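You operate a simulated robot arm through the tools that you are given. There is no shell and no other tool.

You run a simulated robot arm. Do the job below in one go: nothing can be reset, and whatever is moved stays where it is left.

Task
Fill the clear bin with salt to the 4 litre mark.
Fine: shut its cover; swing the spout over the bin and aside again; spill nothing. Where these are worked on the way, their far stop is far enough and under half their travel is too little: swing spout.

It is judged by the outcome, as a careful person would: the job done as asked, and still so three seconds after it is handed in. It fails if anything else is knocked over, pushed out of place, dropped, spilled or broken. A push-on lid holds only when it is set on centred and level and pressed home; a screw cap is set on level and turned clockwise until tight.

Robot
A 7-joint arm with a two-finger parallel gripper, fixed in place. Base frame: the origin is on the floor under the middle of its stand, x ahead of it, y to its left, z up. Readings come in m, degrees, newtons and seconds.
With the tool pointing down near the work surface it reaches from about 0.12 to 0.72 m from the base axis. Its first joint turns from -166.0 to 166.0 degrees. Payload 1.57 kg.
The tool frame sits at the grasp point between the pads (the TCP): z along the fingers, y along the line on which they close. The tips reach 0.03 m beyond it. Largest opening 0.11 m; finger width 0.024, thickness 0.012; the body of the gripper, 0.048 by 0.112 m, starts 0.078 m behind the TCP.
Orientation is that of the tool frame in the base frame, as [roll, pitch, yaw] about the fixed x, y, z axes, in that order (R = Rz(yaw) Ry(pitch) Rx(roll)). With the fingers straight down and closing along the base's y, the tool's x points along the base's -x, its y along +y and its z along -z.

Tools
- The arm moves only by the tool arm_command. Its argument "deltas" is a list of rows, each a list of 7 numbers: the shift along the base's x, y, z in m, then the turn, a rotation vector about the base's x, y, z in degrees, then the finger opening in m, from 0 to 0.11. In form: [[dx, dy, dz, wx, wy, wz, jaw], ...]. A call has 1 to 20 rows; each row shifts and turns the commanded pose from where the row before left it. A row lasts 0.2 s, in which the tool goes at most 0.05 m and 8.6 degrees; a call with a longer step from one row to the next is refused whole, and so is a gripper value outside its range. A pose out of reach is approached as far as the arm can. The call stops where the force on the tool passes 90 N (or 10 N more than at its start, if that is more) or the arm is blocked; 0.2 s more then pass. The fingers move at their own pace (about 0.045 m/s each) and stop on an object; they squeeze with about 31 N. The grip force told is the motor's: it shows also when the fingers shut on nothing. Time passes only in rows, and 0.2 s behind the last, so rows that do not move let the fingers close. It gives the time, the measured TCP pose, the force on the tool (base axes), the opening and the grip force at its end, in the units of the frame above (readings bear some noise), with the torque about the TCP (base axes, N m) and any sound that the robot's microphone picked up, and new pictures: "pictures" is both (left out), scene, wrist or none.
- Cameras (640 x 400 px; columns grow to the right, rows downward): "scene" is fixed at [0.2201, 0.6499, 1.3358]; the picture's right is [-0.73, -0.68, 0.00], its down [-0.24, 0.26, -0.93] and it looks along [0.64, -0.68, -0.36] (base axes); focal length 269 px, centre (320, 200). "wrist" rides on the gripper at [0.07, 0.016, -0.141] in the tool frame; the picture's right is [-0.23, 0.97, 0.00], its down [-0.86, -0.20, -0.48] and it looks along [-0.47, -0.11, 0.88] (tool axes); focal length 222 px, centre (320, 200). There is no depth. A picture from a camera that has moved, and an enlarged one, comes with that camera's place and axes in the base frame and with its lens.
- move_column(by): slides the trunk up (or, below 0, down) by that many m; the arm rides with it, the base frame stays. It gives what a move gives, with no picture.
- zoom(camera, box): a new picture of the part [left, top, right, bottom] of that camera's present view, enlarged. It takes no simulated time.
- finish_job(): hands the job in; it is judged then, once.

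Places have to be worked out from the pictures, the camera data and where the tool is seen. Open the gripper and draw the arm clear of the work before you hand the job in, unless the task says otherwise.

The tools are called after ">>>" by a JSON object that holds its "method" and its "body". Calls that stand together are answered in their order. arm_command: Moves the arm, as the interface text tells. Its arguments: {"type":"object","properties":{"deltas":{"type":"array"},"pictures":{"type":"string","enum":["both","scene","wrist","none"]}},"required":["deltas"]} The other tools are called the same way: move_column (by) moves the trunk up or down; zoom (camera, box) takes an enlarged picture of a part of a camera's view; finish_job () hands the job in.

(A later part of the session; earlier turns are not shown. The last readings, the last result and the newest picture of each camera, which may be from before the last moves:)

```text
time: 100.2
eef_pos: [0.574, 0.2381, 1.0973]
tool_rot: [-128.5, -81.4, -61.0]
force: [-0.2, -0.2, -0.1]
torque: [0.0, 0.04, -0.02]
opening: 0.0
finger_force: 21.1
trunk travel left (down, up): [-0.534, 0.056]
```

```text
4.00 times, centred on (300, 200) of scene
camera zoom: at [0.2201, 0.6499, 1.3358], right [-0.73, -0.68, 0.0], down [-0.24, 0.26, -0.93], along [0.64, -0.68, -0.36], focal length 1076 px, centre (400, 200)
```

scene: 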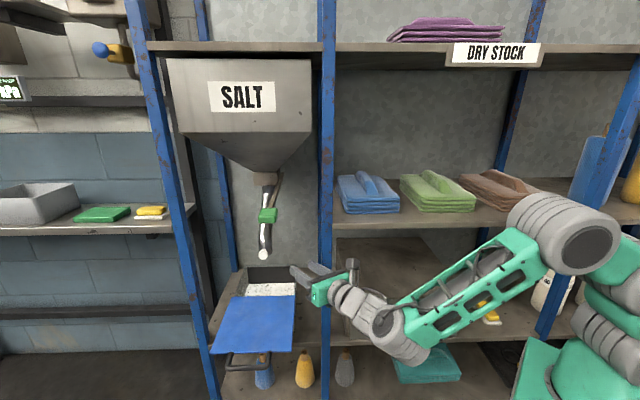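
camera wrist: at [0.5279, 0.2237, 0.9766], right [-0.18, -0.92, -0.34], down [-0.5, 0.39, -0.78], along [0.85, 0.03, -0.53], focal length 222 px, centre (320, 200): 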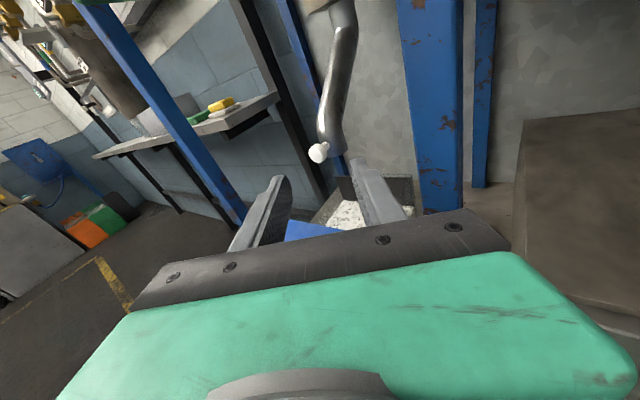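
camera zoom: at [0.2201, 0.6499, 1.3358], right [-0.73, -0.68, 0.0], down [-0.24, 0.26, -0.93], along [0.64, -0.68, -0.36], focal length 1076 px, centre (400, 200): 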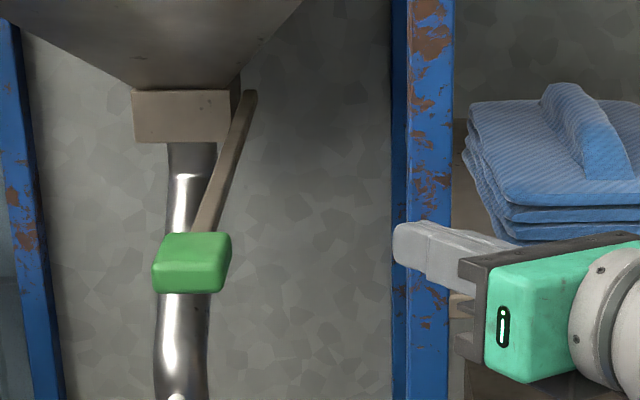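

The lever runs nearly level from its pivot (0.97, 0.05, 1.07) on the valve's right side out to the green grip at about (0.739, 0.288, 1.056). I'll straddle the grip with vertical fingers so I can move it both ways, so I'll first roll the hand 90° here.

>>> {"method": "arm_command", "body": {"deltas": [[0, 0.006, -0.004, 8.1, -1.3, -0.8, 0.08], [0, 0.006, -0.004, 8.1, -1.3, -0.8, 0.08], [0, 0.006, -0.004, 8.1, -1.3, -0.8, 0.08], [0, 0.006, -0.004, 8.1, -1.3, -0.8, 0.08], [0, 0.006, -0.004, 8.1, -1.3, -0.8, 0.08], [0, 0.006, -0.004, 8.1, -1.3, -0.8, 0.08], [0, 0.006, -0.004, 8.1, -1.3, -0.8, 0.08], [0, 0.006, -0.004, 8.1, -1.3, -0.8, 0.08], [0, 0.006, -0.004, 8.1, -1.3, -0.8, 0.08], [0, 0.006, -0.004, 8.1, -1.3, -0.8, 0.08]], "pictures": "both"}}

```text
time: 102.4
eef_pos: [0.5728, 0.298, 1.0589]
tool_rot: [-95.6, -0.6, -99.3]
force: [0.4, 0.1, 0.5]
torque: [-0.01, 0.0, 0.02]
opening: 0.0799
finger_force: 0.0
trunk travel left (down, up): [-0.534, 0.056]
camera wrist: at [0.4225, 0.2523, 1.0576], right [-0.06, 0.23, -0.97], down [-0.31, 0.92, 0.24], along [0.95, 0.32, 0.02], focal length 222 px, centre (320, 200)
```

scene: 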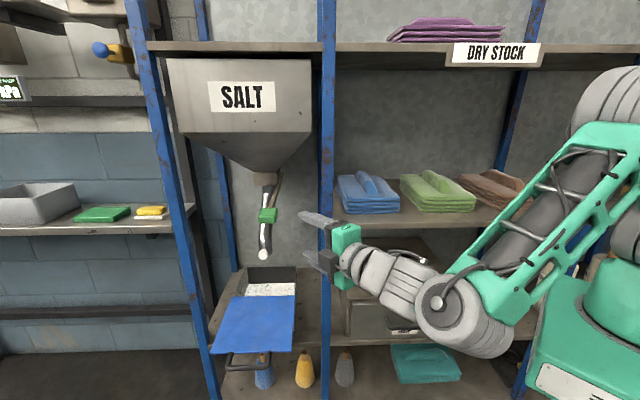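
wrist: 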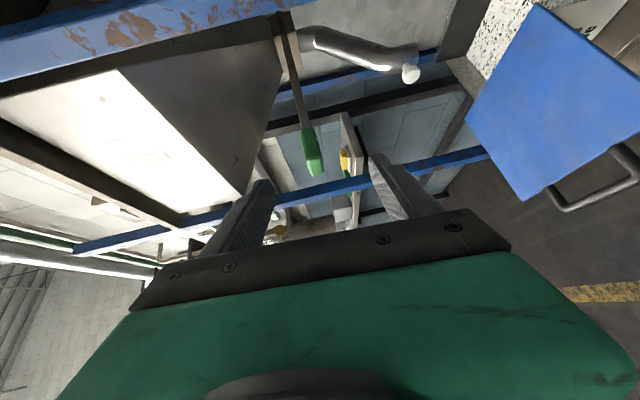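

The grip sits right between the finger lanes at z ≈ 1.058. I'll move forward to straddle it, jaws open at 80 mm (no contact yet).

>>> {"method": "arm_command", "body": {"deltas": [[0.039, -0.0025, 0, 0, 0, 0, 0.08], [0.039, -0.0025, 0, 0, 0, 0, 0.08], [0.039, -0.0025, 0, 0, 0, 0, 0.08], [0.039, -0.0025, 0, 0, 0, 0, 0.08]], "pictures": "both"}}

>>> {"method": "zoom", "body": {"camera": "scene", "box": [220, 180, 340, 320]}}

```text
time: 103.4
eef_pos: [0.7312, 0.2883, 1.0591]
tool_rot: [-95.7, -0.7, -99.2]
force: [0.2, -0.8, 0.7]
torque: [0.0, 0.01, -0.04]
opening: 0.0801
finger_force: 0.0
trunk travel left (down, up): [-0.534, 0.056]
camera wrist: at [0.5801, 0.2424, 1.0583], right [-0.06, 0.23, -0.97], down [-0.31, 0.92, 0.23], along [0.95, 0.32, 0.02], focal length 222 px, centre (320, 200)
```

scene: 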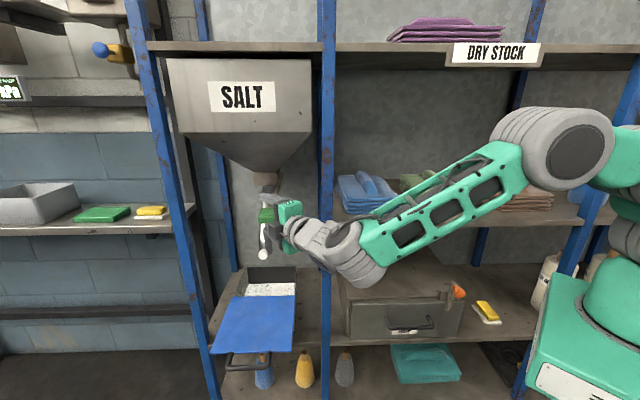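
wrist: 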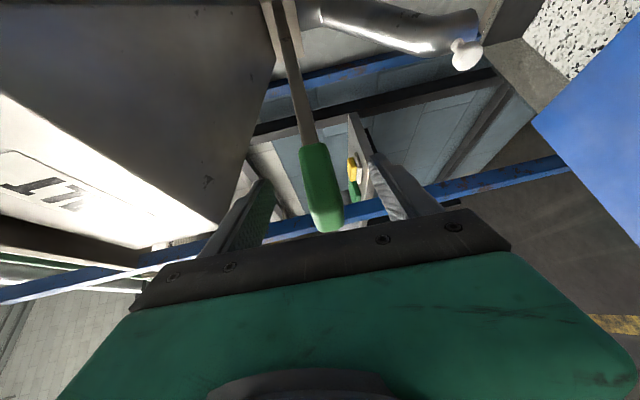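

```text
2.86 times, centred on (280, 250) of scene
camera zoom: at [0.2201, 0.6499, 1.3358], right [-0.73, -0.68, 0.0], down [-0.24, 0.26, -0.93], along [0.64, -0.68, -0.36], focal length 768 px, centre (434, 57)
```

zoom: 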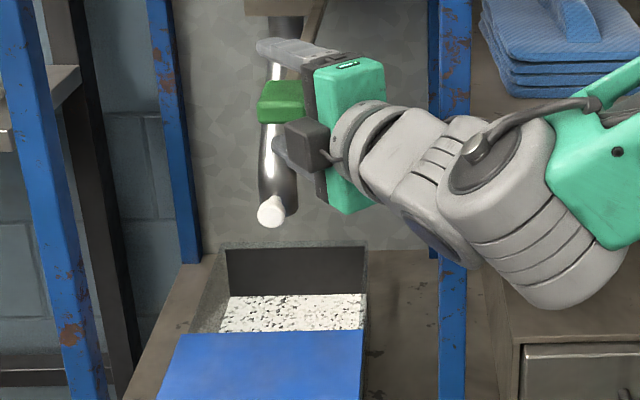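

The grip is straddled and the bin interior is visible in both views. I'll take a close baseline of the salt line against the back wall before opening the valve.

>>> {"method": "zoom", "body": {"camera": "scene", "box": [230, 255, 310, 305]}}

>>> {"method": "zoom", "body": {"camera": "wrist", "box": [420, 0, 640, 140]}}

```text
8.00 times, centred on (270, 280) of scene
camera zoom: at [0.2201, 0.6499, 1.3358], right [-0.73, -0.68, 0.0], down [-0.24, 0.26, -0.93], along [0.64, -0.68, -0.36], focal length 2152 px, centre (720, -440)
```

zoom: 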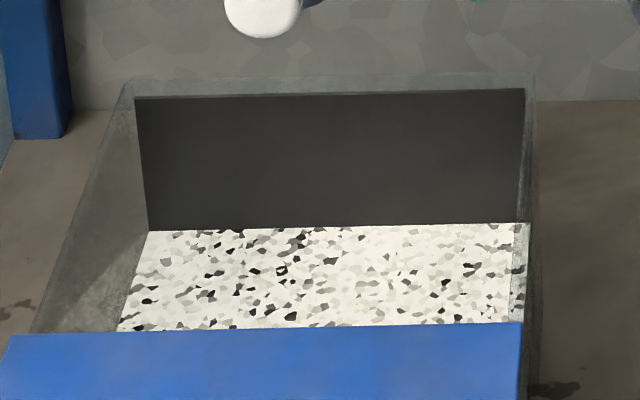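

```text
2.86 times, centred on (530, 70) of wrist
camera zoom: at [0.5801, 0.2424, 1.0583], right [-0.06, 0.23, -0.97], down [-0.31, 0.92, 0.23], along [0.95, 0.32, 0.02], focal length 635 px, centre (-280, 571)
```

zoom: 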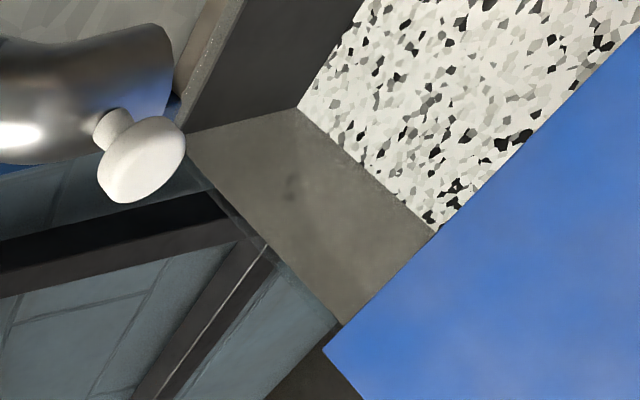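

Salt is flat and level at the 2 L mark: the salt line is at row 226 in this zoom, and I compute 4 L at about row 145. Now I'll press the grip down gently in small steps to learn which way the lever moves.

>>> {"method": "arm_command", "body": {"deltas": [[0, 0, -0.012, 0, 0, 0, 0.08], [0, 0, -0.01, 0, 0, 0, 0.08], [0, 0, -0.006, 0, 0, 0, 0.08]], "pictures": "none"}}

>>> {"method": "zoom", "body": {"camera": "scene", "box": [220, 180, 340, 320]}}

```text
time: 104.2
eef_pos: [0.73, 0.2884, 1.0302]
tool_rot: [-95.6, -0.7, -99.2]
force: [0.1, -0.1, 0.0]
torque: [0.02, -0.03, -0.01]
opening: 0.081
finger_force: 0.6
trunk travel left (down, up): [-0.534, 0.056]
```

```text
2.86 times, centred on (280, 250) of scene
camera zoom: at [0.2201, 0.6499, 1.3358], right [-0.73, -0.68, 0.0], down [-0.24, 0.26, -0.93], along [0.64, -0.68, -0.36], focal length 768 px, centre (434, 57)
```

zoom: 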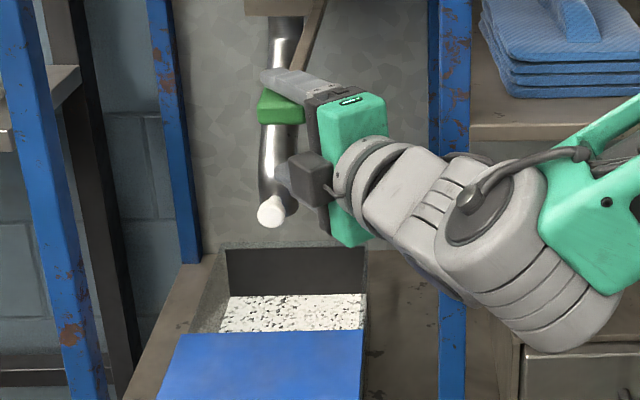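

The upper finger is just touching the grip top. I'll press 8 mm more and read the force.

>>> {"method": "arm_command", "body": {"deltas": [[0, 0, -0.004, 0, 0, 0, 0.08], [0, 0, -0.004, 0, 0, 0, 0.08]], "pictures": "none"}}

>>> {"method": "zoom", "body": {"camera": "scene", "box": [220, 180, 340, 320]}}

```text
time: 104.8
eef_pos: [0.7311, 0.2893, 1.0222]
tool_rot: [-95.5, -0.7, -99.1]
force: [0.2, -0.7, 1.5]
torque: [0.01, -0.03, -0.03]
opening: 0.0811
finger_force: 0.8
trunk travel left (down, up): [-0.534, 0.056]
```

```text
2.86 times, centred on (280, 250) of scene
camera zoom: at [0.2201, 0.6499, 1.3358], right [-0.73, -0.68, 0.0], down [-0.24, 0.26, -0.93], along [0.64, -0.68, -0.36], focal length 768 px, centre (434, 57)
```

zoom: 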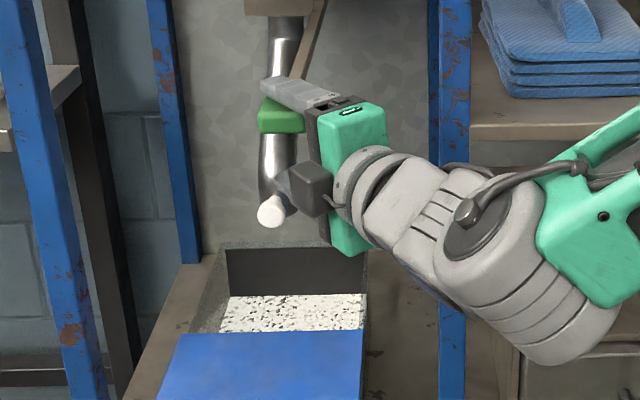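

The lever follows downward with only about 1.5 N. I'll keep easing it down in small steps, watching for salt flow.

>>> {"method": "arm_command", "body": {"deltas": [[0.001, -0.001, -0.008, 0, 0, 0, 0.08], [0.001, -0.001, -0.008, 0, 0, 0, 0.08]], "pictures": "none"}}

>>> {"method": "zoom", "body": {"camera": "scene", "box": [220, 180, 340, 320]}}

```text
time: 105.4
eef_pos: [0.7321, 0.2859, 1.0061]
tool_rot: [-95.7, -0.8, -99.2]
force: [-0.3, 0.6, 0.9]
torque: [-0.06, -0.03, -0.01]
opening: 0.0818
finger_force: 0.9
trunk travel left (down, up): [-0.534, 0.056]
```

```text
2.86 times, centred on (280, 250) of scene
camera zoom: at [0.2201, 0.6499, 1.3358], right [-0.73, -0.68, 0.0], down [-0.24, 0.26, -0.93], along [0.64, -0.68, -0.36], focal length 768 px, centre (434, 57)
```

zoom: 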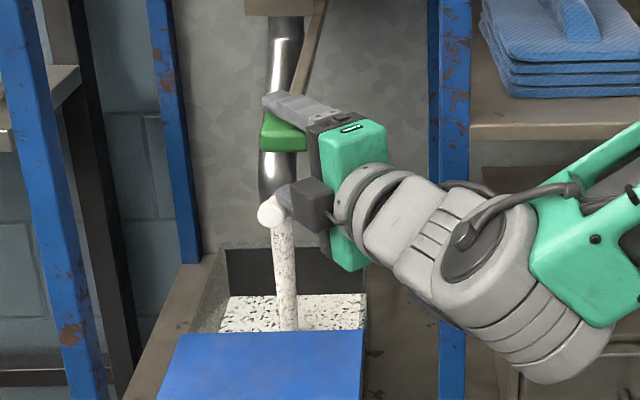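

Salt is flowing and landing inside the bin, clear of the cover. I'll check the level now.

>>> {"method": "zoom", "body": {"camera": "scene", "box": [230, 255, 310, 305]}}

>>> {"method": "arm_command", "body": {"deltas": [[0, 0, 0, 0, 0, 0, 0.08]], "pictures": "none"}}

>>> {"method": "zoom", "body": {"camera": "scene", "box": [230, 255, 310, 305]}}

```text
8.00 times, centred on (270, 280) of scene
camera zoom: at [0.2201, 0.6499, 1.3358], right [-0.73, -0.68, 0.0], down [-0.24, 0.26, -0.93], along [0.64, -0.68, -0.36], focal length 2152 px, centre (720, -440)
```

zoom: 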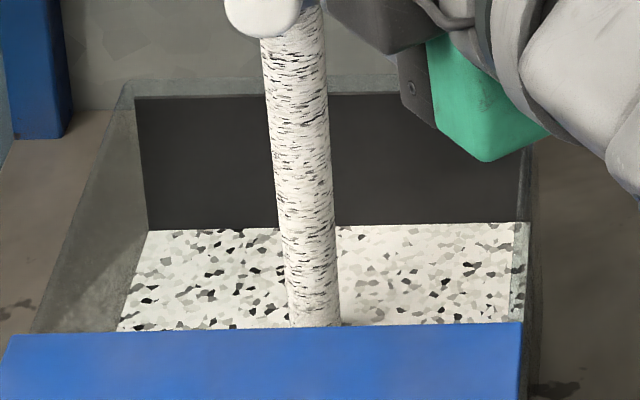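

```text
time: 105.8
eef_pos: [0.733, 0.2862, 1.0054]
tool_rot: [-95.6, -0.6, -99.2]
force: [0.3, 0.9, 1.5]
torque: [-0.03, -0.06, 0.03]
opening: 0.0814
finger_force: 0.8
trunk travel left (down, up): [-0.534, 0.056]
```

```text
8.00 times, centred on (270, 280) of scene
camera zoom: at [0.2201, 0.6499, 1.3358], right [-0.73, -0.68, 0.0], down [-0.24, 0.26, -0.93], along [0.64, -0.68, -0.36], focal length 2152 px, centre (720, -440)
```

zoom: 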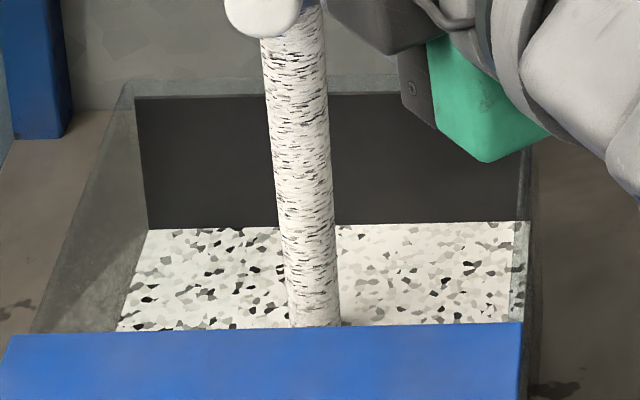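

Flow is gentle. I'll let it run about 1.2 s and measure the rate.

>>> {"method": "arm_command", "body": {"deltas": [[0, 0, 0, 0, 0, 0, 0.08], [0, 0, 0, 0, 0, 0, 0.08], [0, 0, 0, 0, 0, 0, 0.08], [0, 0, 0, 0, 0, 0, 0.08], [0, 0, 0, 0, 0, 0, 0.08]], "pictures": "none"}}

>>> {"method": "zoom", "body": {"camera": "scene", "box": [230, 255, 310, 305]}}

```text
time: 107.0
eef_pos: [0.7316, 0.2862, 1.0053]
tool_rot: [-95.6, -0.7, -99.2]
force: [-0.2, 0.8, 2.1]
torque: [-0.04, -0.07, -0.03]
opening: 0.0814
finger_force: 0.9
trunk travel left (down, up): [-0.534, 0.056]
```

```text
8.00 times, centred on (270, 280) of scene
camera zoom: at [0.2201, 0.6499, 1.3358], right [-0.73, -0.68, 0.0], down [-0.24, 0.26, -0.93], along [0.64, -0.68, -0.36], focal length 2152 px, centre (720, -440)
```

zoom: 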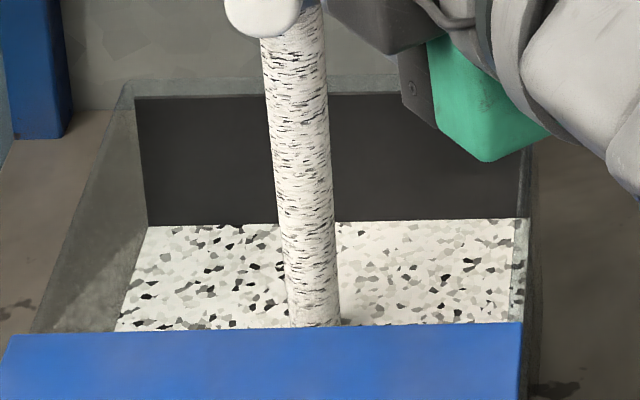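

Rate is about 0.06 L/s. I'll open slightly more (1 cm at the grip) to speed it up while keeping good control, run 2 s, and measure again.

>>> {"method": "arm_command", "body": {"deltas": [[0, 0, -0.01, 0, 0, 0, 0.08], [0, 0, 0, 0, 0, 0, 0.08], [0, 0, 0, 0, 0, 0, 0.08], [0, 0, 0, 0, 0, 0, 0.08], [0, 0, 0, 0, 0, 0, 0.08], [0, 0, 0, 0, 0, 0, 0.08], [0, 0, 0, 0, 0, 0, 0.08], [0, 0, 0, 0, 0, 0, 0.08], [0, 0, 0, 0, 0, 0, 0.08]], "pictures": "none"}}

>>> {"method": "zoom", "body": {"camera": "scene", "box": [230, 255, 310, 305]}}

```text
time: 109.0
eef_pos: [0.7324, 0.2863, 0.9945]
tool_rot: [-95.5, -0.7, -99.3]
force: [-0.3, -1.1, 2.9]
torque: [0.0, -0.08, -0.02]
opening: 0.0817
finger_force: 0.7
trunk travel left (down, up): [-0.534, 0.056]
```

```text
8.00 times, centred on (270, 280) of scene
camera zoom: at [0.2201, 0.6499, 1.3358], right [-0.73, -0.68, 0.0], down [-0.24, 0.26, -0.93], along [0.64, -0.68, -0.36], focal length 2152 px, centre (720, -440)
```

zoom: 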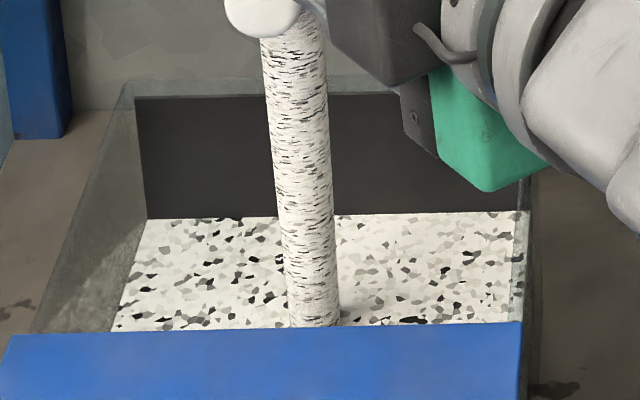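

Now about 0.1 L/s (level about 2.3 L). I'll hold for about 4 s and re-measure.

>>> {"method": "arm_command", "body": {"deltas": [[0, 0, 0, 0, 0, 0, 0.08], [0, 0, 0, 0, 0, 0, 0.08], [0, 0, 0, 0, 0, 0, 0.08], [0, 0, 0, 0, 0, 0, 0.08], [0, 0, 0, 0, 0, 0, 0.08], [0, 0, 0, 0, 0, 0, 0.08], [0, 0, 0, 0, 0, 0, 0.08], [0, 0, 0, 0, 0, 0, 0.08], [0, 0, 0, 0, 0, 0, 0.08], [0, 0, 0, 0, 0, 0, 0.08], [0, 0, 0, 0, 0, 0, 0.08], [0, 0, 0, 0, 0, 0, 0.08], [0, 0, 0, 0, 0, 0, 0.08], [0, 0, 0, 0, 0, 0, 0.08], [0, 0, 0, 0, 0, 0, 0.08], [0, 0, 0, 0, 0, 0, 0.08], [0, 0, 0, 0, 0, 0, 0.08], [0, 0, 0, 0, 0, 0, 0.08], [0, 0, 0, 0, 0, 0, 0.08], [0, 0, 0, 0, 0, 0, 0.08]], "pictures": "none"}}

>>> {"method": "zoom", "body": {"camera": "scene", "box": [230, 255, 310, 305]}}

```text
time: 113.2
eef_pos: [0.732, 0.2869, 0.9951]
tool_rot: [-95.6, -0.7, -99.2]
force: [1.1, -0.3, 2.1]
torque: [-0.02, -0.08, 0.0]
opening: 0.0822
finger_force: 1.4
trunk travel left (down, up): [-0.534, 0.056]
```

```text
8.00 times, centred on (270, 280) of scene
camera zoom: at [0.2201, 0.6499, 1.3358], right [-0.73, -0.68, 0.0], down [-0.24, 0.26, -0.93], along [0.64, -0.68, -0.36], focal length 2152 px, centre (720, -440)
```

zoom: 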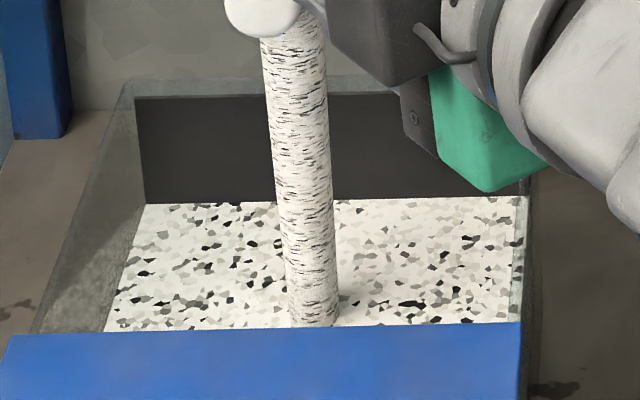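

Level is about 2.64 L, rising about 0.083 L/s. I'll hold another two intervals, checking in between.

>>> {"method": "arm_command", "body": {"deltas": [[0, 0, 0, 0, 0, 0, 0.08], [0, 0, 0, 0, 0, 0, 0.08], [0, 0, 0, 0, 0, 0, 0.08], [0, 0, 0, 0, 0, 0, 0.08], [0, 0, 0, 0, 0, 0, 0.08], [0, 0, 0, 0, 0, 0, 0.08], [0, 0, 0, 0, 0, 0, 0.08], [0, 0, 0, 0, 0, 0, 0.08], [0, 0, 0, 0, 0, 0, 0.08], [0, 0, 0, 0, 0, 0, 0.08], [0, 0, 0, 0, 0, 0, 0.08], [0, 0, 0, 0, 0, 0, 0.08], [0, 0, 0, 0, 0, 0, 0.08], [0, 0, 0, 0, 0, 0, 0.08], [0, 0, 0, 0, 0, 0, 0.08], [0, 0, 0, 0, 0, 0, 0.08], [0, 0, 0, 0, 0, 0, 0.08], [0, 0, 0, 0, 0, 0, 0.08], [0, 0, 0, 0, 0, 0, 0.08], [0, 0, 0, 0, 0, 0, 0.08]], "pictures": "none"}}

>>> {"method": "zoom", "body": {"camera": "scene", "box": [230, 255, 310, 305]}}

>>> {"method": "zoom", "body": {"camera": "scene", "box": [200, 180, 340, 360]}}

```text
time: 117.4
eef_pos: [0.7323, 0.2872, 0.9946]
tool_rot: [-95.7, -0.6, -99.3]
force: [0.1, 0.0, 1.3]
torque: [-0.02, -0.1, 0.03]
opening: 0.0818
finger_force: 0.5
trunk travel left (down, up): [-0.534, 0.056]
```

```text
8.00 times, centred on (270, 280) of scene
camera zoom: at [0.2201, 0.6499, 1.3358], right [-0.73, -0.68, 0.0], down [-0.24, 0.26, -0.93], along [0.64, -0.68, -0.36], focal length 2152 px, centre (720, -440)
```

zoom: 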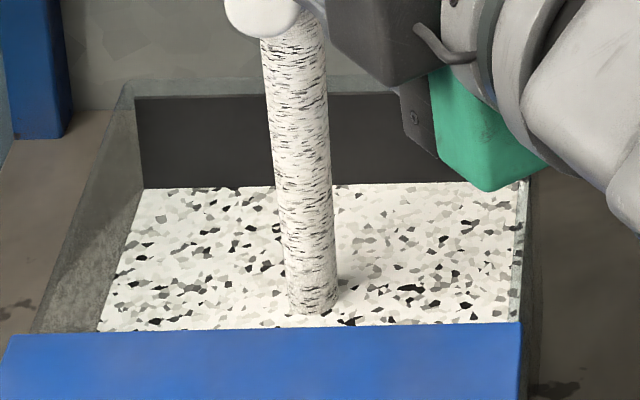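

```text
2.22 times, centred on (270, 270) of scene
camera zoom: at [0.2201, 0.6499, 1.3358], right [-0.73, -0.68, 0.0], down [-0.24, 0.26, -0.93], along [0.64, -0.68, -0.36], focal length 598 px, centre (431, 44)
```

zoom: 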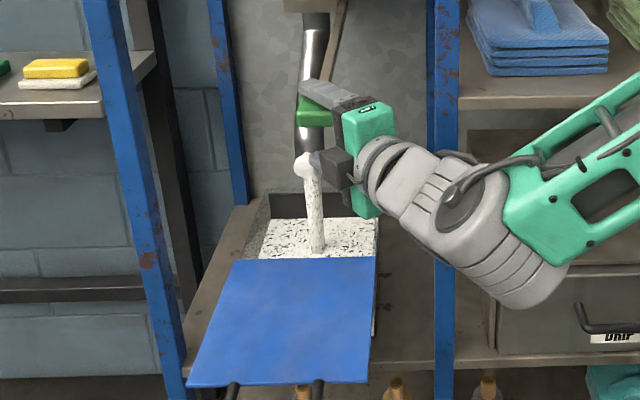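

Level is about 3.0 L. I'll hold another 4 s.

>>> {"method": "arm_command", "body": {"deltas": [[0, 0, 0, 0, 0, 0, 0.08], [0, 0, 0, 0, 0, 0, 0.08], [0, 0, 0, 0, 0, 0, 0.08], [0, 0, 0, 0, 0, 0, 0.08], [0, 0, 0, 0, 0, 0, 0.08], [0, 0, 0, 0, 0, 0, 0.08], [0, 0, 0, 0, 0, 0, 0.08], [0, 0, 0, 0, 0, 0, 0.08], [0, 0, 0, 0, 0, 0, 0.08], [0, 0, 0, 0, 0, 0, 0.08], [0, 0, 0, 0, 0, 0, 0.08], [0, 0, 0, 0, 0, 0, 0.08], [0, 0, 0, 0, 0, 0, 0.08], [0, 0, 0, 0, 0, 0, 0.08], [0, 0, 0, 0, 0, 0, 0.08], [0, 0, 0, 0, 0, 0, 0.08], [0, 0, 0, 0, 0, 0, 0.08], [0, 0, 0, 0, 0, 0, 0.08], [0, 0, 0, 0, 0, 0, 0.08], [0, 0, 0, 0, 0, 0, 0.08]], "pictures": "none"}}

>>> {"method": "zoom", "body": {"camera": "scene", "box": [230, 255, 310, 305]}}

```text
time: 121.6
eef_pos: [0.7343, 0.2863, 0.9953]
tool_rot: [-95.7, -0.7, -99.2]
force: [0.3, 0.3, 1.9]
torque: [-0.03, -0.06, -0.05]
opening: 0.0819
finger_force: 0.9
trunk travel left (down, up): [-0.534, 0.056]
```

```text
8.00 times, centred on (270, 280) of scene
camera zoom: at [0.2201, 0.6499, 1.3358], right [-0.73, -0.68, 0.0], down [-0.24, 0.26, -0.93], along [0.64, -0.68, -0.36], focal length 2152 px, centre (720, -440)
```

zoom: 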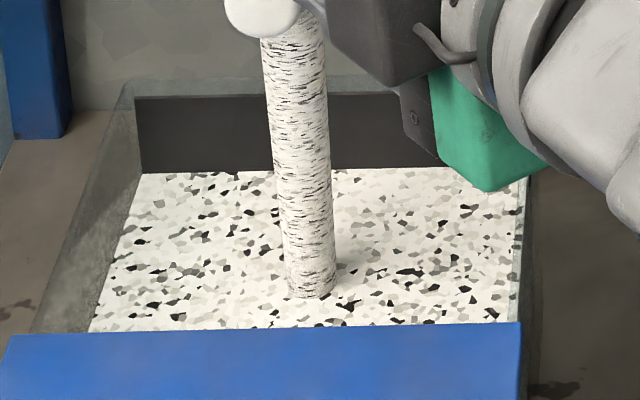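

Level is about 3.4 L. I'll hold about 3.4 s more, then check before closing a little short of 4 L to verify.

>>> {"method": "arm_command", "body": {"deltas": [[0, 0, 0, 0, 0, 0, 0.08], [0, 0, 0, 0, 0, 0, 0.08], [0, 0, 0, 0, 0, 0, 0.08], [0, 0, 0, 0, 0, 0, 0.08], [0, 0, 0, 0, 0, 0, 0.08], [0, 0, 0, 0, 0, 0, 0.08], [0, 0, 0, 0, 0, 0, 0.08], [0, 0, 0, 0, 0, 0, 0.08], [0, 0, 0, 0, 0, 0, 0.08], [0, 0, 0, 0, 0, 0, 0.08], [0, 0, 0, 0, 0, 0, 0.08], [0, 0, 0, 0, 0, 0, 0.08], [0, 0, 0, 0, 0, 0, 0.08], [0, 0, 0, 0, 0, 0, 0.08], [0, 0, 0, 0, 0, 0, 0.08], [0, 0, 0, 0, 0, 0, 0.08]], "pictures": "none"}}

>>> {"method": "zoom", "body": {"camera": "scene", "box": [230, 255, 310, 305]}}

```text
time: 125.0
eef_pos: [0.7322, 0.2869, 0.9956]
tool_rot: [-95.6, -0.7, -99.2]
force: [-0.8, 0.6, 2.4]
torque: [-0.07, -0.1, 0.0]
opening: 0.0819
finger_force: 1.2
trunk travel left (down, up): [-0.534, 0.056]
```

```text
8.00 times, centred on (270, 280) of scene
camera zoom: at [0.2201, 0.6499, 1.3358], right [-0.73, -0.68, 0.0], down [-0.24, 0.26, -0.93], along [0.64, -0.68, -0.36], focal length 2152 px, centre (720, -440)
```

zoom: 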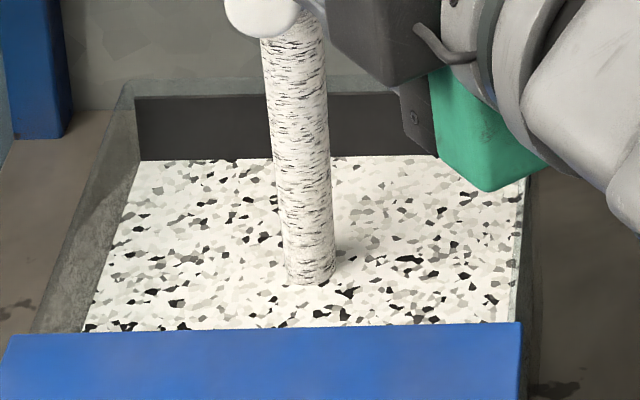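

Level is about 3.7 L. Closing now: I'll raise the hand so the lower finger lifts the grip back to its closed position.

>>> {"method": "arm_command", "body": {"deltas": [[0, 0, 0.045, 0, 0, 0, 0.08], [-0.001, 0.001, 0.03, 0, 0, 0, 0.08], [0, 0, 0.008, 0, 0, 0, 0.08]], "pictures": "none"}}

>>> {"method": "zoom", "body": {"camera": "scene", "box": [200, 180, 340, 320]}}

>>> {"method": "zoom", "body": {"camera": "scene", "box": [230, 255, 310, 305]}}

```text
time: 125.8
eef_pos: [0.7311, 0.2861, 1.0787]
tool_rot: [-95.7, -0.7, -99.3]
force: [0.2, 0.2, -0.4]
torque: [-0.03, 0.04, 0.02]
opening: 0.08
finger_force: 0.1
trunk travel left (down, up): [-0.534, 0.056]
```

```text
2.86 times, centred on (270, 250) of scene
camera zoom: at [0.2201, 0.6499, 1.3358], right [-0.73, -0.68, 0.0], down [-0.24, 0.26, -0.93], along [0.64, -0.68, -0.36], focal length 768 px, centre (463, 57)
```

zoom: 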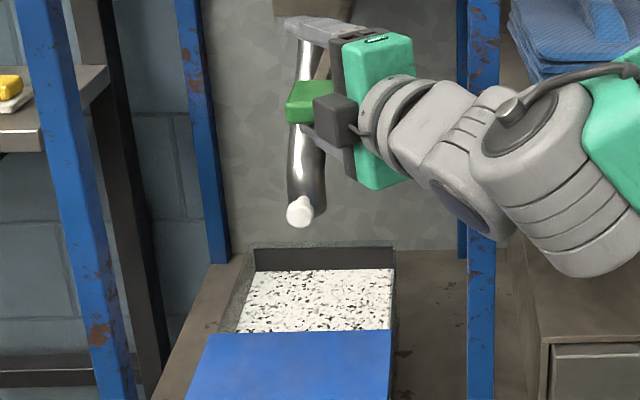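

```text
8.00 times, centred on (270, 280) of scene
camera zoom: at [0.2201, 0.6499, 1.3358], right [-0.73, -0.68, 0.0], down [-0.24, 0.26, -0.93], along [0.64, -0.68, -0.36], focal length 2152 px, centre (720, -440)
```

zoom: 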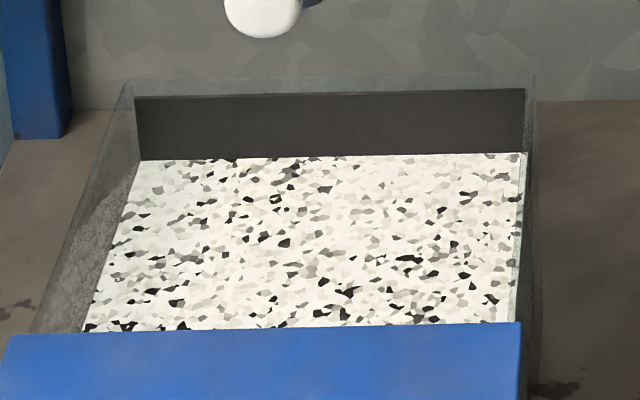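

Flow stopped cleanly; the level reads about 3.7 L (center row 157 against target 145). I'll top up at the slow setting for about 2.4 s and re-check.

>>> {"method": "arm_command", "body": {"deltas": [[0, 0, -0.04, 0, 0, 0, 0.08], [0, 0, -0.033, 0, 0, 0, 0.08], [0, 0, 0, 0, 0, 0, 0.08], [0, 0, 0, 0, 0, 0, 0.08], [0, 0, 0, 0, 0, 0, 0.08], [0, 0, 0, 0, 0, 0, 0.08], [0, 0, 0, 0, 0, 0, 0.08], [0, 0, 0, 0, 0, 0, 0.08], [0, 0, 0, 0, 0, 0, 0.08], [0, 0, 0, 0, 0, 0, 0.08]], "pictures": "none"}}

>>> {"method": "zoom", "body": {"camera": "scene", "box": [230, 255, 310, 305]}}

```text
time: 128.0
eef_pos: [0.7314, 0.287, 1.0054]
tool_rot: [-95.7, -0.7, -99.2]
force: [-0.4, 0.3, 1.9]
torque: [-0.06, -0.04, -0.02]
opening: 0.0818
finger_force: 0.9
trunk travel left (down, up): [-0.534, 0.056]
```

```text
8.00 times, centred on (270, 280) of scene
camera zoom: at [0.2201, 0.6499, 1.3358], right [-0.73, -0.68, 0.0], down [-0.24, 0.26, -0.93], along [0.64, -0.68, -0.36], focal length 2152 px, centre (720, -440)
```

zoom: 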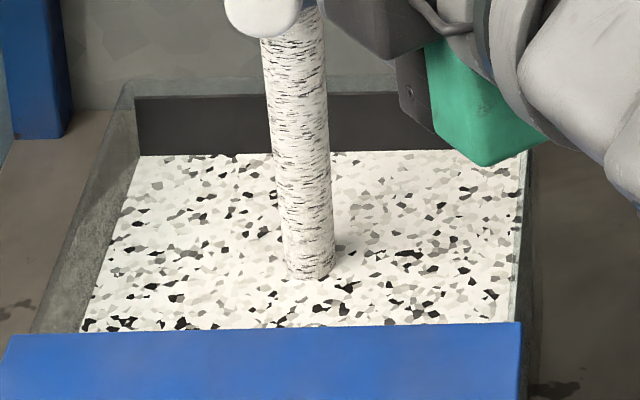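

About 3.82 L now. I'll hold about 1.4 s more and then close.

>>> {"method": "arm_command", "body": {"deltas": [[0, 0, 0, 0, 0, 0, 0.08], [0, 0, 0, 0, 0, 0, 0.08], [0, 0, 0, 0, 0, 0, 0.08], [0, 0, 0, 0, 0, 0, 0.08], [0, 0, 0, 0, 0, 0, 0.08], [0, 0, 0, 0, 0, 0, 0.08], [0, 0, 0.045, 0, 0, 0, 0.08], [0, 0, 0.028, 0, 0, 0, 0.08], [0, 0, 0.003, 0, 0, 0, 0.08]], "pictures": "none"}}

>>> {"method": "zoom", "body": {"camera": "scene", "box": [230, 255, 310, 305]}}

>>> {"method": "zoom", "body": {"camera": "scene", "box": [200, 180, 340, 320]}}

```text
time: 130.0
eef_pos: [0.7274, 0.2868, 1.082]
tool_rot: [-95.6, -0.8, -99.3]
force: [-0.1, 0.0, -0.5]
torque: [0.02, -0.01, -0.02]
opening: 0.0802
finger_force: 0.0
trunk travel left (down, up): [-0.534, 0.056]
```

```text
8.00 times, centred on (270, 280) of scene
camera zoom: at [0.2201, 0.6499, 1.3358], right [-0.73, -0.68, 0.0], down [-0.24, 0.26, -0.93], along [0.64, -0.68, -0.36], focal length 2152 px, centre (720, -440)
```

zoom: 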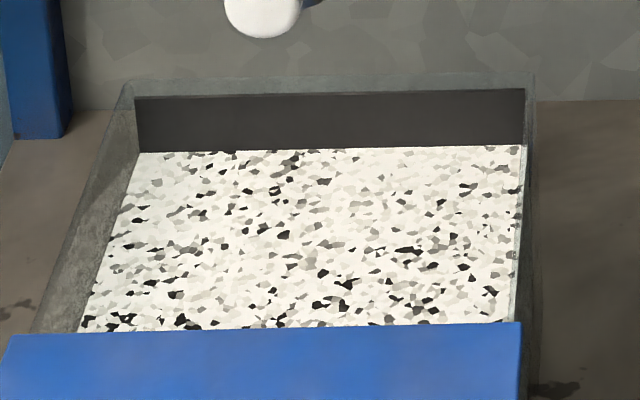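

```text
2.86 times, centred on (270, 250) of scene
camera zoom: at [0.2201, 0.6499, 1.3358], right [-0.73, -0.68, 0.0], down [-0.24, 0.26, -0.93], along [0.64, -0.68, -0.36], focal length 768 px, centre (463, 57)
```

zoom: 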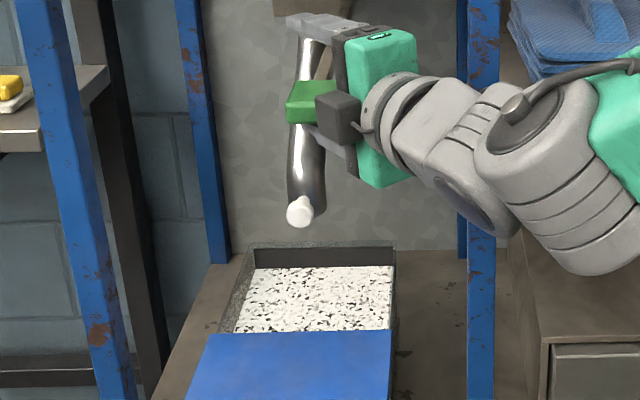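

Level reads about 3.9 L with the valve shut. Before topping up the last bit I'll verify against the printed scale: back off the lever, swing left, and lower to look under the cover at the front marks.

>>> {"method": "arm_command", "body": {"deltas": [[-0.035, 0.006, -0.005, 0, 0, 0, 0.08], [-0.035, 0.006, -0.01, 0, 0, 0, 0.08], [-0.035, 0.02, -0.01, 0, 0, 0, 0.06], [-0.02, 0.04, 0, 0, 0, 0, 0.06], [0, 0.04, 0, 0, 0, 0, 0.06], [0, 0.04, 0, 0, 0, 0, 0.06]], "pictures": "none"}}

>>> {"method": "move_column", "body": {"by": -0.37}}

>>> {"method": "zoom", "body": {"camera": "wrist", "box": [240, 0, 440, 125]}}

>>> {"method": "zoom", "body": {"camera": "scene", "box": [160, 150, 480, 400]}}

```text
time: 131.4
eef_pos: [0.6024, 0.441, 1.0556]
tool_rot: [-95.7, -0.7, -99.2]
force: [-0.2, 0.4, 0.6]
torque: [0.01, -0.03, -0.01]
opening: 0.0599
finger_force: 0.1
trunk travel left (down, up): [-0.534, 0.056]
```

```text
time: 135.0
eef_pos: [0.6033, 0.4405, 0.6853]
tool_rot: [-95.7, -0.7, -99.2]
force: [-0.1, -0.7, -0.1]
torque: [-0.01, 0.0, 0.04]
opening: 0.0596
finger_force: 0.0
trunk travel left (down, up): [-0.164, 0.426]
```

```text
3.20 times, centred on (340, 62) of wrist
camera zoom: at [0.4524, 0.395, 0.6843], right [-0.06, 0.23, -0.97], down [-0.31, 0.92, 0.23], along [0.95, 0.32, 0.02], focal length 711 px, centre (256, 640)
```

zoom: 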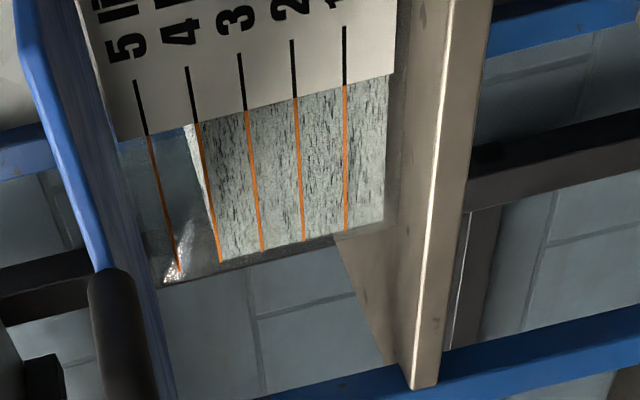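

```text
1.60 times, centred on (320, 275) of scene
camera zoom: at [0.2201, 0.6499, 1.3358], right [-0.73, -0.68, 0.0], down [-0.24, 0.26, -0.93], along [0.64, -0.68, -0.36], focal length 430 px, centre (320, 80)
```

zoom: 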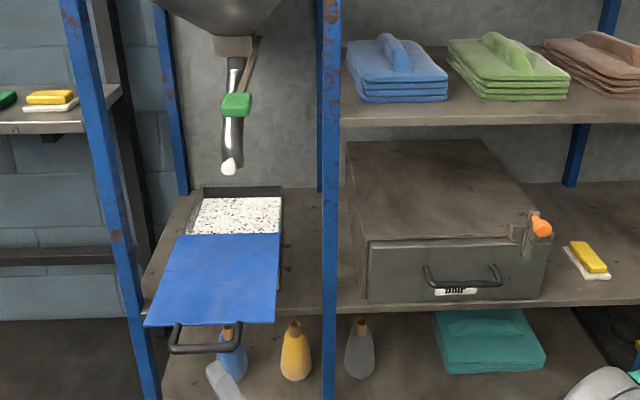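

The salt edge is very close to the 4-litre line. I'll zoom in tightly on the corner where the line meets the salt edge.

>>> {"method": "zoom", "body": {"camera": "wrist", "box": [285, 30, 345, 90]}}

>>> {"method": "zoom", "body": {"camera": "wrist", "box": [295, 55, 335, 90]}}

```text
6.67 times, centred on (315, 60) of wrist
camera zoom: at [0.4524, 0.395, 0.6843], right [-0.06, 0.23, -0.97], down [-0.31, 0.92, 0.23], along [0.95, 0.32, 0.02], focal length 1481 px, centre (353, 1133)
```

zoom: 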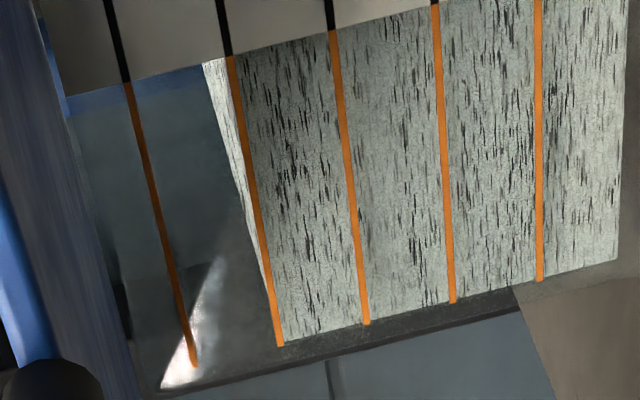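

```text
11.43 times, centred on (315, 72) of wrist
camera zoom: at [0.4524, 0.395, 0.6843], right [-0.06, 0.23, -0.97], down [-0.31, 0.92, 0.23], along [0.95, 0.32, 0.02], focal length 2538 px, centre (377, 1657)
```

zoom: 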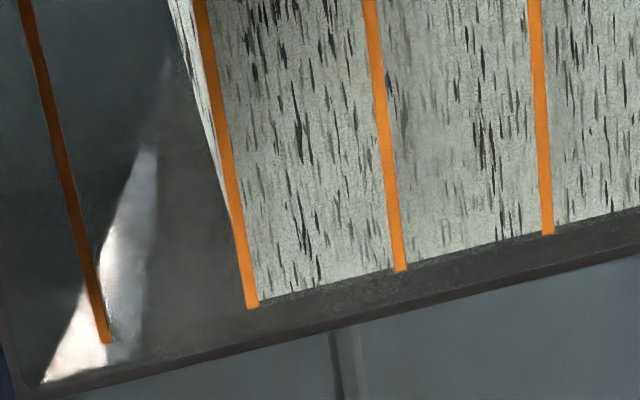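

The salt edge coincides with the 4-litre line, so the fill is done. The hand is right by the handle, so I'll look at its alignment for closing the cover.

>>> {"method": "zoom", "body": {"camera": "wrist", "box": [160, 60, 480, 260]}}

>>> {"method": "zoom", "body": {"camera": "scene", "box": [200, 300, 340, 400]}}

```text
2.00 times, centred on (320, 160) of wrist
camera zoom: at [0.4524, 0.395, 0.6843], right [-0.06, 0.23, -0.97], down [-0.31, 0.92, 0.23], along [0.95, 0.32, 0.02], focal length 444 px, centre (320, 280)
```

zoom: 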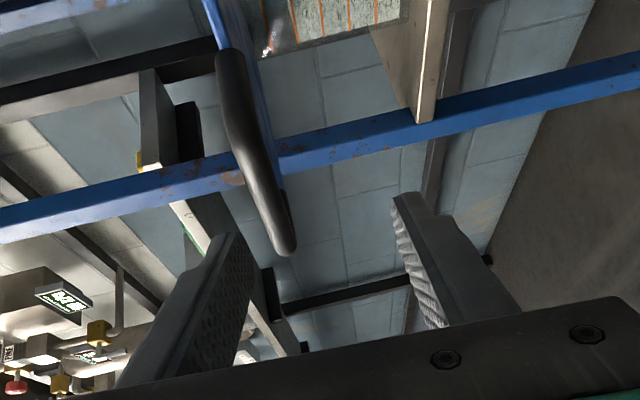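

```text
4.00 times, centred on (270, 350) of scene
camera zoom: at [0.2201, 0.6499, 1.3358], right [-0.73, -0.68, 0.0], down [-0.24, 0.26, -0.93], along [0.64, -0.68, -0.36], focal length 1076 px, centre (520, -400)
```

zoom: 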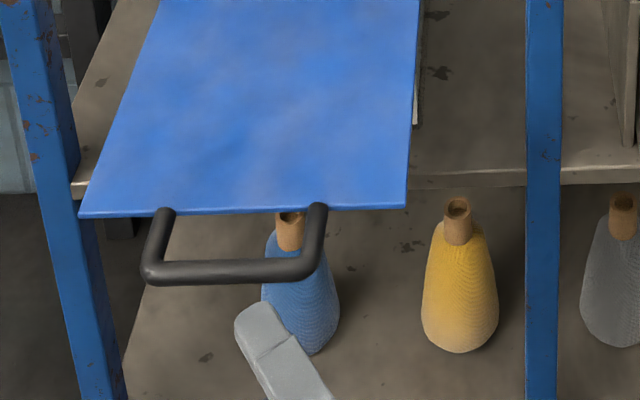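

The bar is a bit above the jaw centre. I'll raise 17 mm and advance to it, then close on it.

>>> {"method": "arm_command", "body": {"deltas": [[0.0, 0.0, 0.017, 0, 0, 0, 0.06], [0.0256, -0.0053, 0, 0, 0, 0, 0.06], [0.0256, -0.0053, 0, 0, 0, 0, 0.06], [0.0256, -0.0053, 0, 0, 0, 0, 0.06]], "pictures": "both"}}

```text
time: 136.0
eef_pos: [0.6827, 0.426, 0.7025]
tool_rot: [-95.5, -0.7, -99.2]
force: [-0.1, -0.9, 0.3]
torque: [-0.04, 0.0, -0.01]
opening: 0.0601
finger_force: 0.0
trunk travel left (down, up): [-0.164, 0.426]
camera wrist: at [0.5316, 0.3799, 0.7013], right [-0.06, 0.23, -0.97], down [-0.31, 0.92, 0.23], along [0.95, 0.32, 0.02], focal length 222 px, centre (320, 200)
```

scene: 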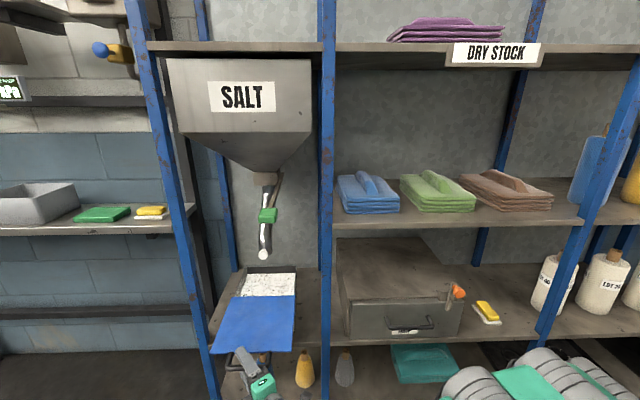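
wrist: 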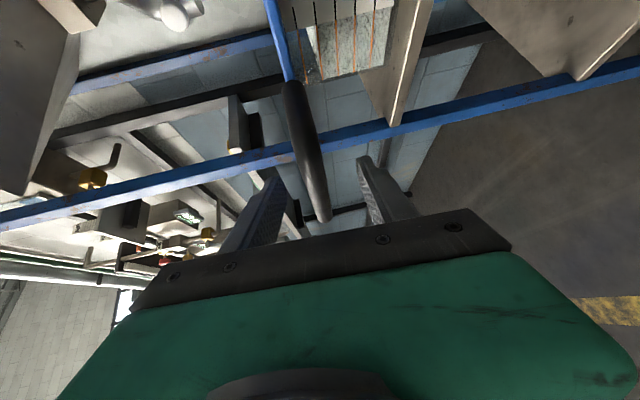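

The bar is between the pads. I'll close the jaws on it.

>>> {"method": "arm_command", "body": {"deltas": [[0, 0, 0, 0, 0, 0, 0.0], [0, 0, 0, 0, 0, 0, 0.0], [0, 0, 0, 0, 0, 0, 0.0], [0, 0, 0, 0, 0, 0, 0.0]], "pictures": "none"}}

```text
time: 137.0
eef_pos: [0.6825, 0.4255, 0.7033]
tool_rot: [-95.5, -0.6, -99.2]
force: [2.5, 0.8, 2.6]
torque: [0.49, -0.55, 0.0]
opening: 0.0157
finger_force: 25.3
trunk travel left (down, up): [-0.164, 0.426]
```

Gripped with little side load. I'll push the cover in along its slide direction, 0.1 m first.

>>> {"method": "arm_command", "body": {"deltas": [[0.0141, -0.0142, 0, 0, 0, 0, 0.0], [0.0141, -0.0142, 0, 0, 0, 0, 0.0], [0.0141, -0.0142, 0, 0, 0, 0, 0.0], [0.0141, -0.0142, 0, 0, 0, 0, 0.0], [0.0141, -0.0142, 0, 0, 0, 0, 0.0]], "pictures": "scene"}}

```text
time: 138.2
eef_pos: [0.7491, 0.3542, 0.7016]
tool_rot: [-95.6, -0.7, -99.2]
force: [16.9, 16.2, 6.2]
torque: [0.65, -0.63, -0.07]
opening: 0.0152
finger_force: 31.1
trunk travel left (down, up): [-0.164, 0.426]
```

scene: 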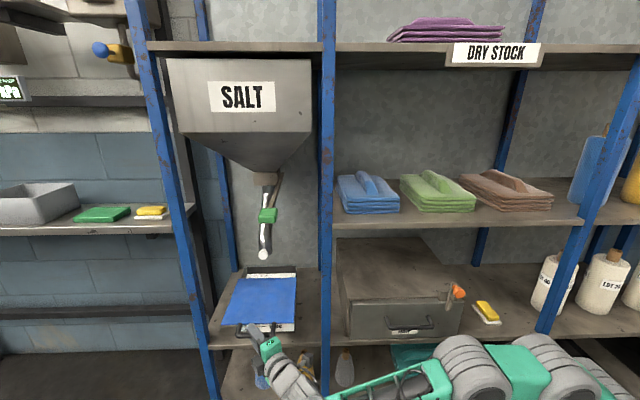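

The cover slides but side load is building, so I'll trim sideways by about 5 mm and continue along the true slide direction.

>>> {"method": "arm_command", "body": {"deltas": [[0.004, 0.004, 0, 0, 0, 0, 0.0], [0.0143, -0.014, 0, 0, 0, 0, 0.0], [0.0143, -0.014, 0, 0, 0, 0, 0.0], [0.0143, -0.014, 0, 0, 0, 0, 0.0]], "pictures": "none"}}

```text
time: 139.2
eef_pos: [0.7966, 0.3129, 0.7022]
tool_rot: [-95.5, -0.8, -99.4]
force: [-18.8, -19.7, 6.4]
torque: [0.69, -0.63, -0.18]
opening: 0.0153
finger_force: 31.4
trunk travel left (down, up): [-0.164, 0.426]
```

Slightly overcorrected; I'll trim back 4 mm and finish the push in small steps until the end stop.

>>> {"method": "arm_command", "body": {"deltas": [[-0.0028, -0.0029, 0, 0, 0, 0, 0.0], [0.0106, -0.0106, 0, 0, 0, 0, 0.0], [0.0106, -0.0106, 0, 0, 0, 0, 0.0]], "pictures": "scene"}}

>>> {"method": "zoom", "body": {"camera": "scene", "box": [220, 245, 320, 345]}}

```text
time: 140.0
eef_pos: [0.8162, 0.2956, 0.7028]
tool_rot: [-95.6, -0.7, -99.0]
force: [9.4, 9.4, 2.5]
torque: [0.71, -0.73, 0.2]
opening: 0.0151
finger_force: 30.5
trunk travel left (down, up): [-0.164, 0.426]
```

scene: 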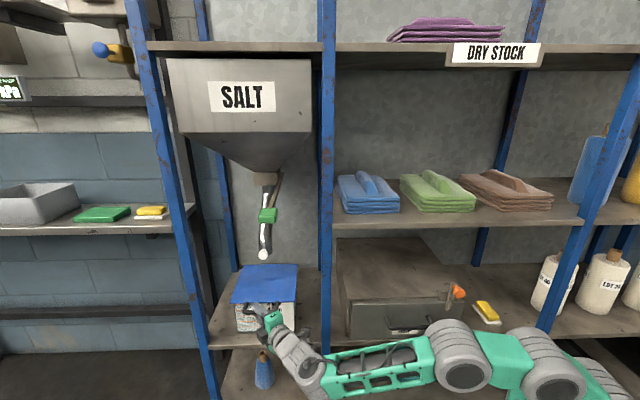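

```text
4.00 times, centred on (270, 295) of scene
camera zoom: at [0.2201, 0.6499, 1.3358], right [-0.73, -0.68, 0.0], down [-0.24, 0.26, -0.93], along [0.64, -0.68, -0.36], focal length 1076 px, centre (520, -180)
```

zoom: 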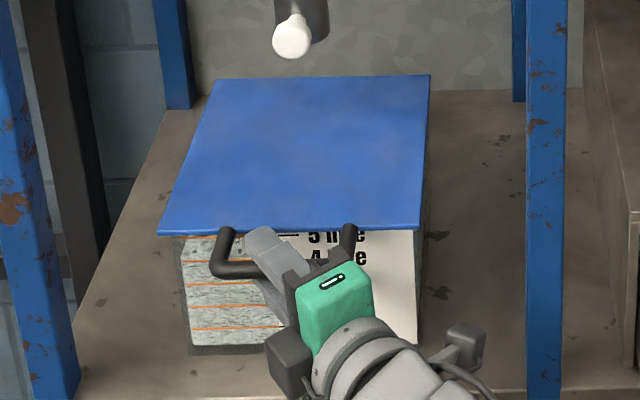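

Nearly shut, about 2 cm remain. I'll push on in small steps until it meets the stop.

>>> {"method": "arm_command", "body": {"deltas": [[0.0085, -0.0065, 0, 0, 0, 0, 0.0], [0.0075, -0.0072, 0, 0, 0, 0, 0.0], [0.004, -0.004, 0, 0, 0, 0, 0.0]], "pictures": "none"}}

>>> {"method": "zoom", "body": {"camera": "scene", "box": [220, 245, 320, 345]}}

```text
time: 140.8
eef_pos: [0.8354, 0.277, 0.7012]
tool_rot: [-95.8, -0.9, -99.0]
force: [-20.0, 24.0, -2.8]
torque: [0.66, -0.75, -0.37]
opening: 0.0159
finger_force: 31.5
trunk travel left (down, up): [-0.164, 0.426]
```

```text
4.00 times, centred on (270, 295) of scene
camera zoom: at [0.2201, 0.6499, 1.3358], right [-0.73, -0.68, 0.0], down [-0.24, 0.26, -0.93], along [0.64, -0.68, -0.36], focal length 1076 px, centre (520, -180)
```

zoom: 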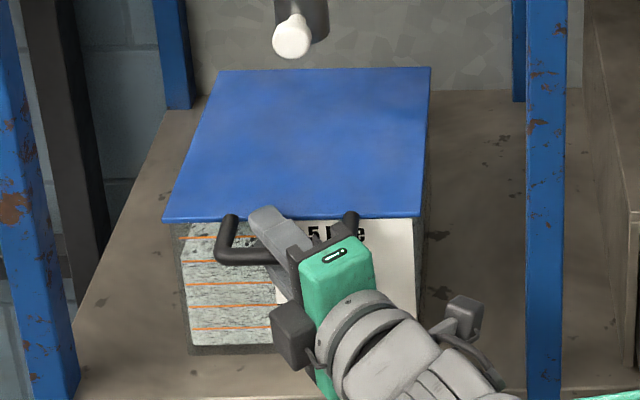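

31 N at the stop and the lid outline matches its original closed position; the bin hasn't moved. I'll relax, open the jaws and back away.

>>> {"method": "arm_command", "body": {"deltas": [[-0.004, 0.004, 0, 0, 0, 0, 0.0], [0, 0, 0, 0, 0, 0, 0.06], [0, 0, 0, 0, 0, 0, 0.06], [0, 0, 0, 0, 0, 0, 0.06], [0, 0, 0, 0, 0, 0, 0.06], [-0.03, 0.005, 0, 0, 0, 0, 0.06], [-0.03, 0.005, 0, 0, 0, 0, 0.06], [-0.03, 0.005, 0, 0, 0, 0, 0.06], [-0.03, 0.005, 0, 0, 0, 0, 0.06]], "pictures": "scene"}}

>>> {"method": "zoom", "body": {"camera": "scene", "box": [220, 245, 320, 345]}}

```text
time: 142.8
eef_pos: [0.7117, 0.301, 0.7004]
tool_rot: [-95.8, -0.7, -99.1]
force: [0.3, 0.0, -0.2]
torque: [0.01, -0.03, 0.01]
opening: 0.0603
finger_force: 0.2
trunk travel left (down, up): [-0.164, 0.426]
```

scene: 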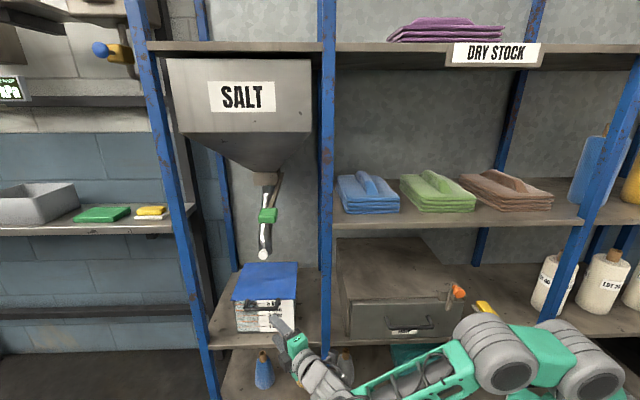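

```text
4.00 times, centred on (270, 295) of scene
camera zoom: at [0.2201, 0.6499, 1.3358], right [-0.73, -0.68, 0.0], down [-0.24, 0.26, -0.93], along [0.64, -0.68, -0.36], focal length 1076 px, centre (520, -180)
```

zoom: 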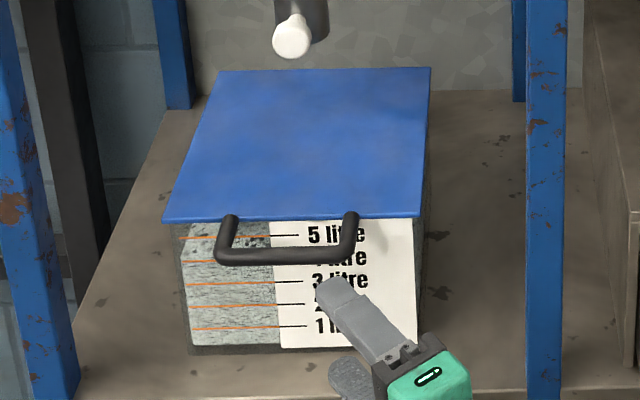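

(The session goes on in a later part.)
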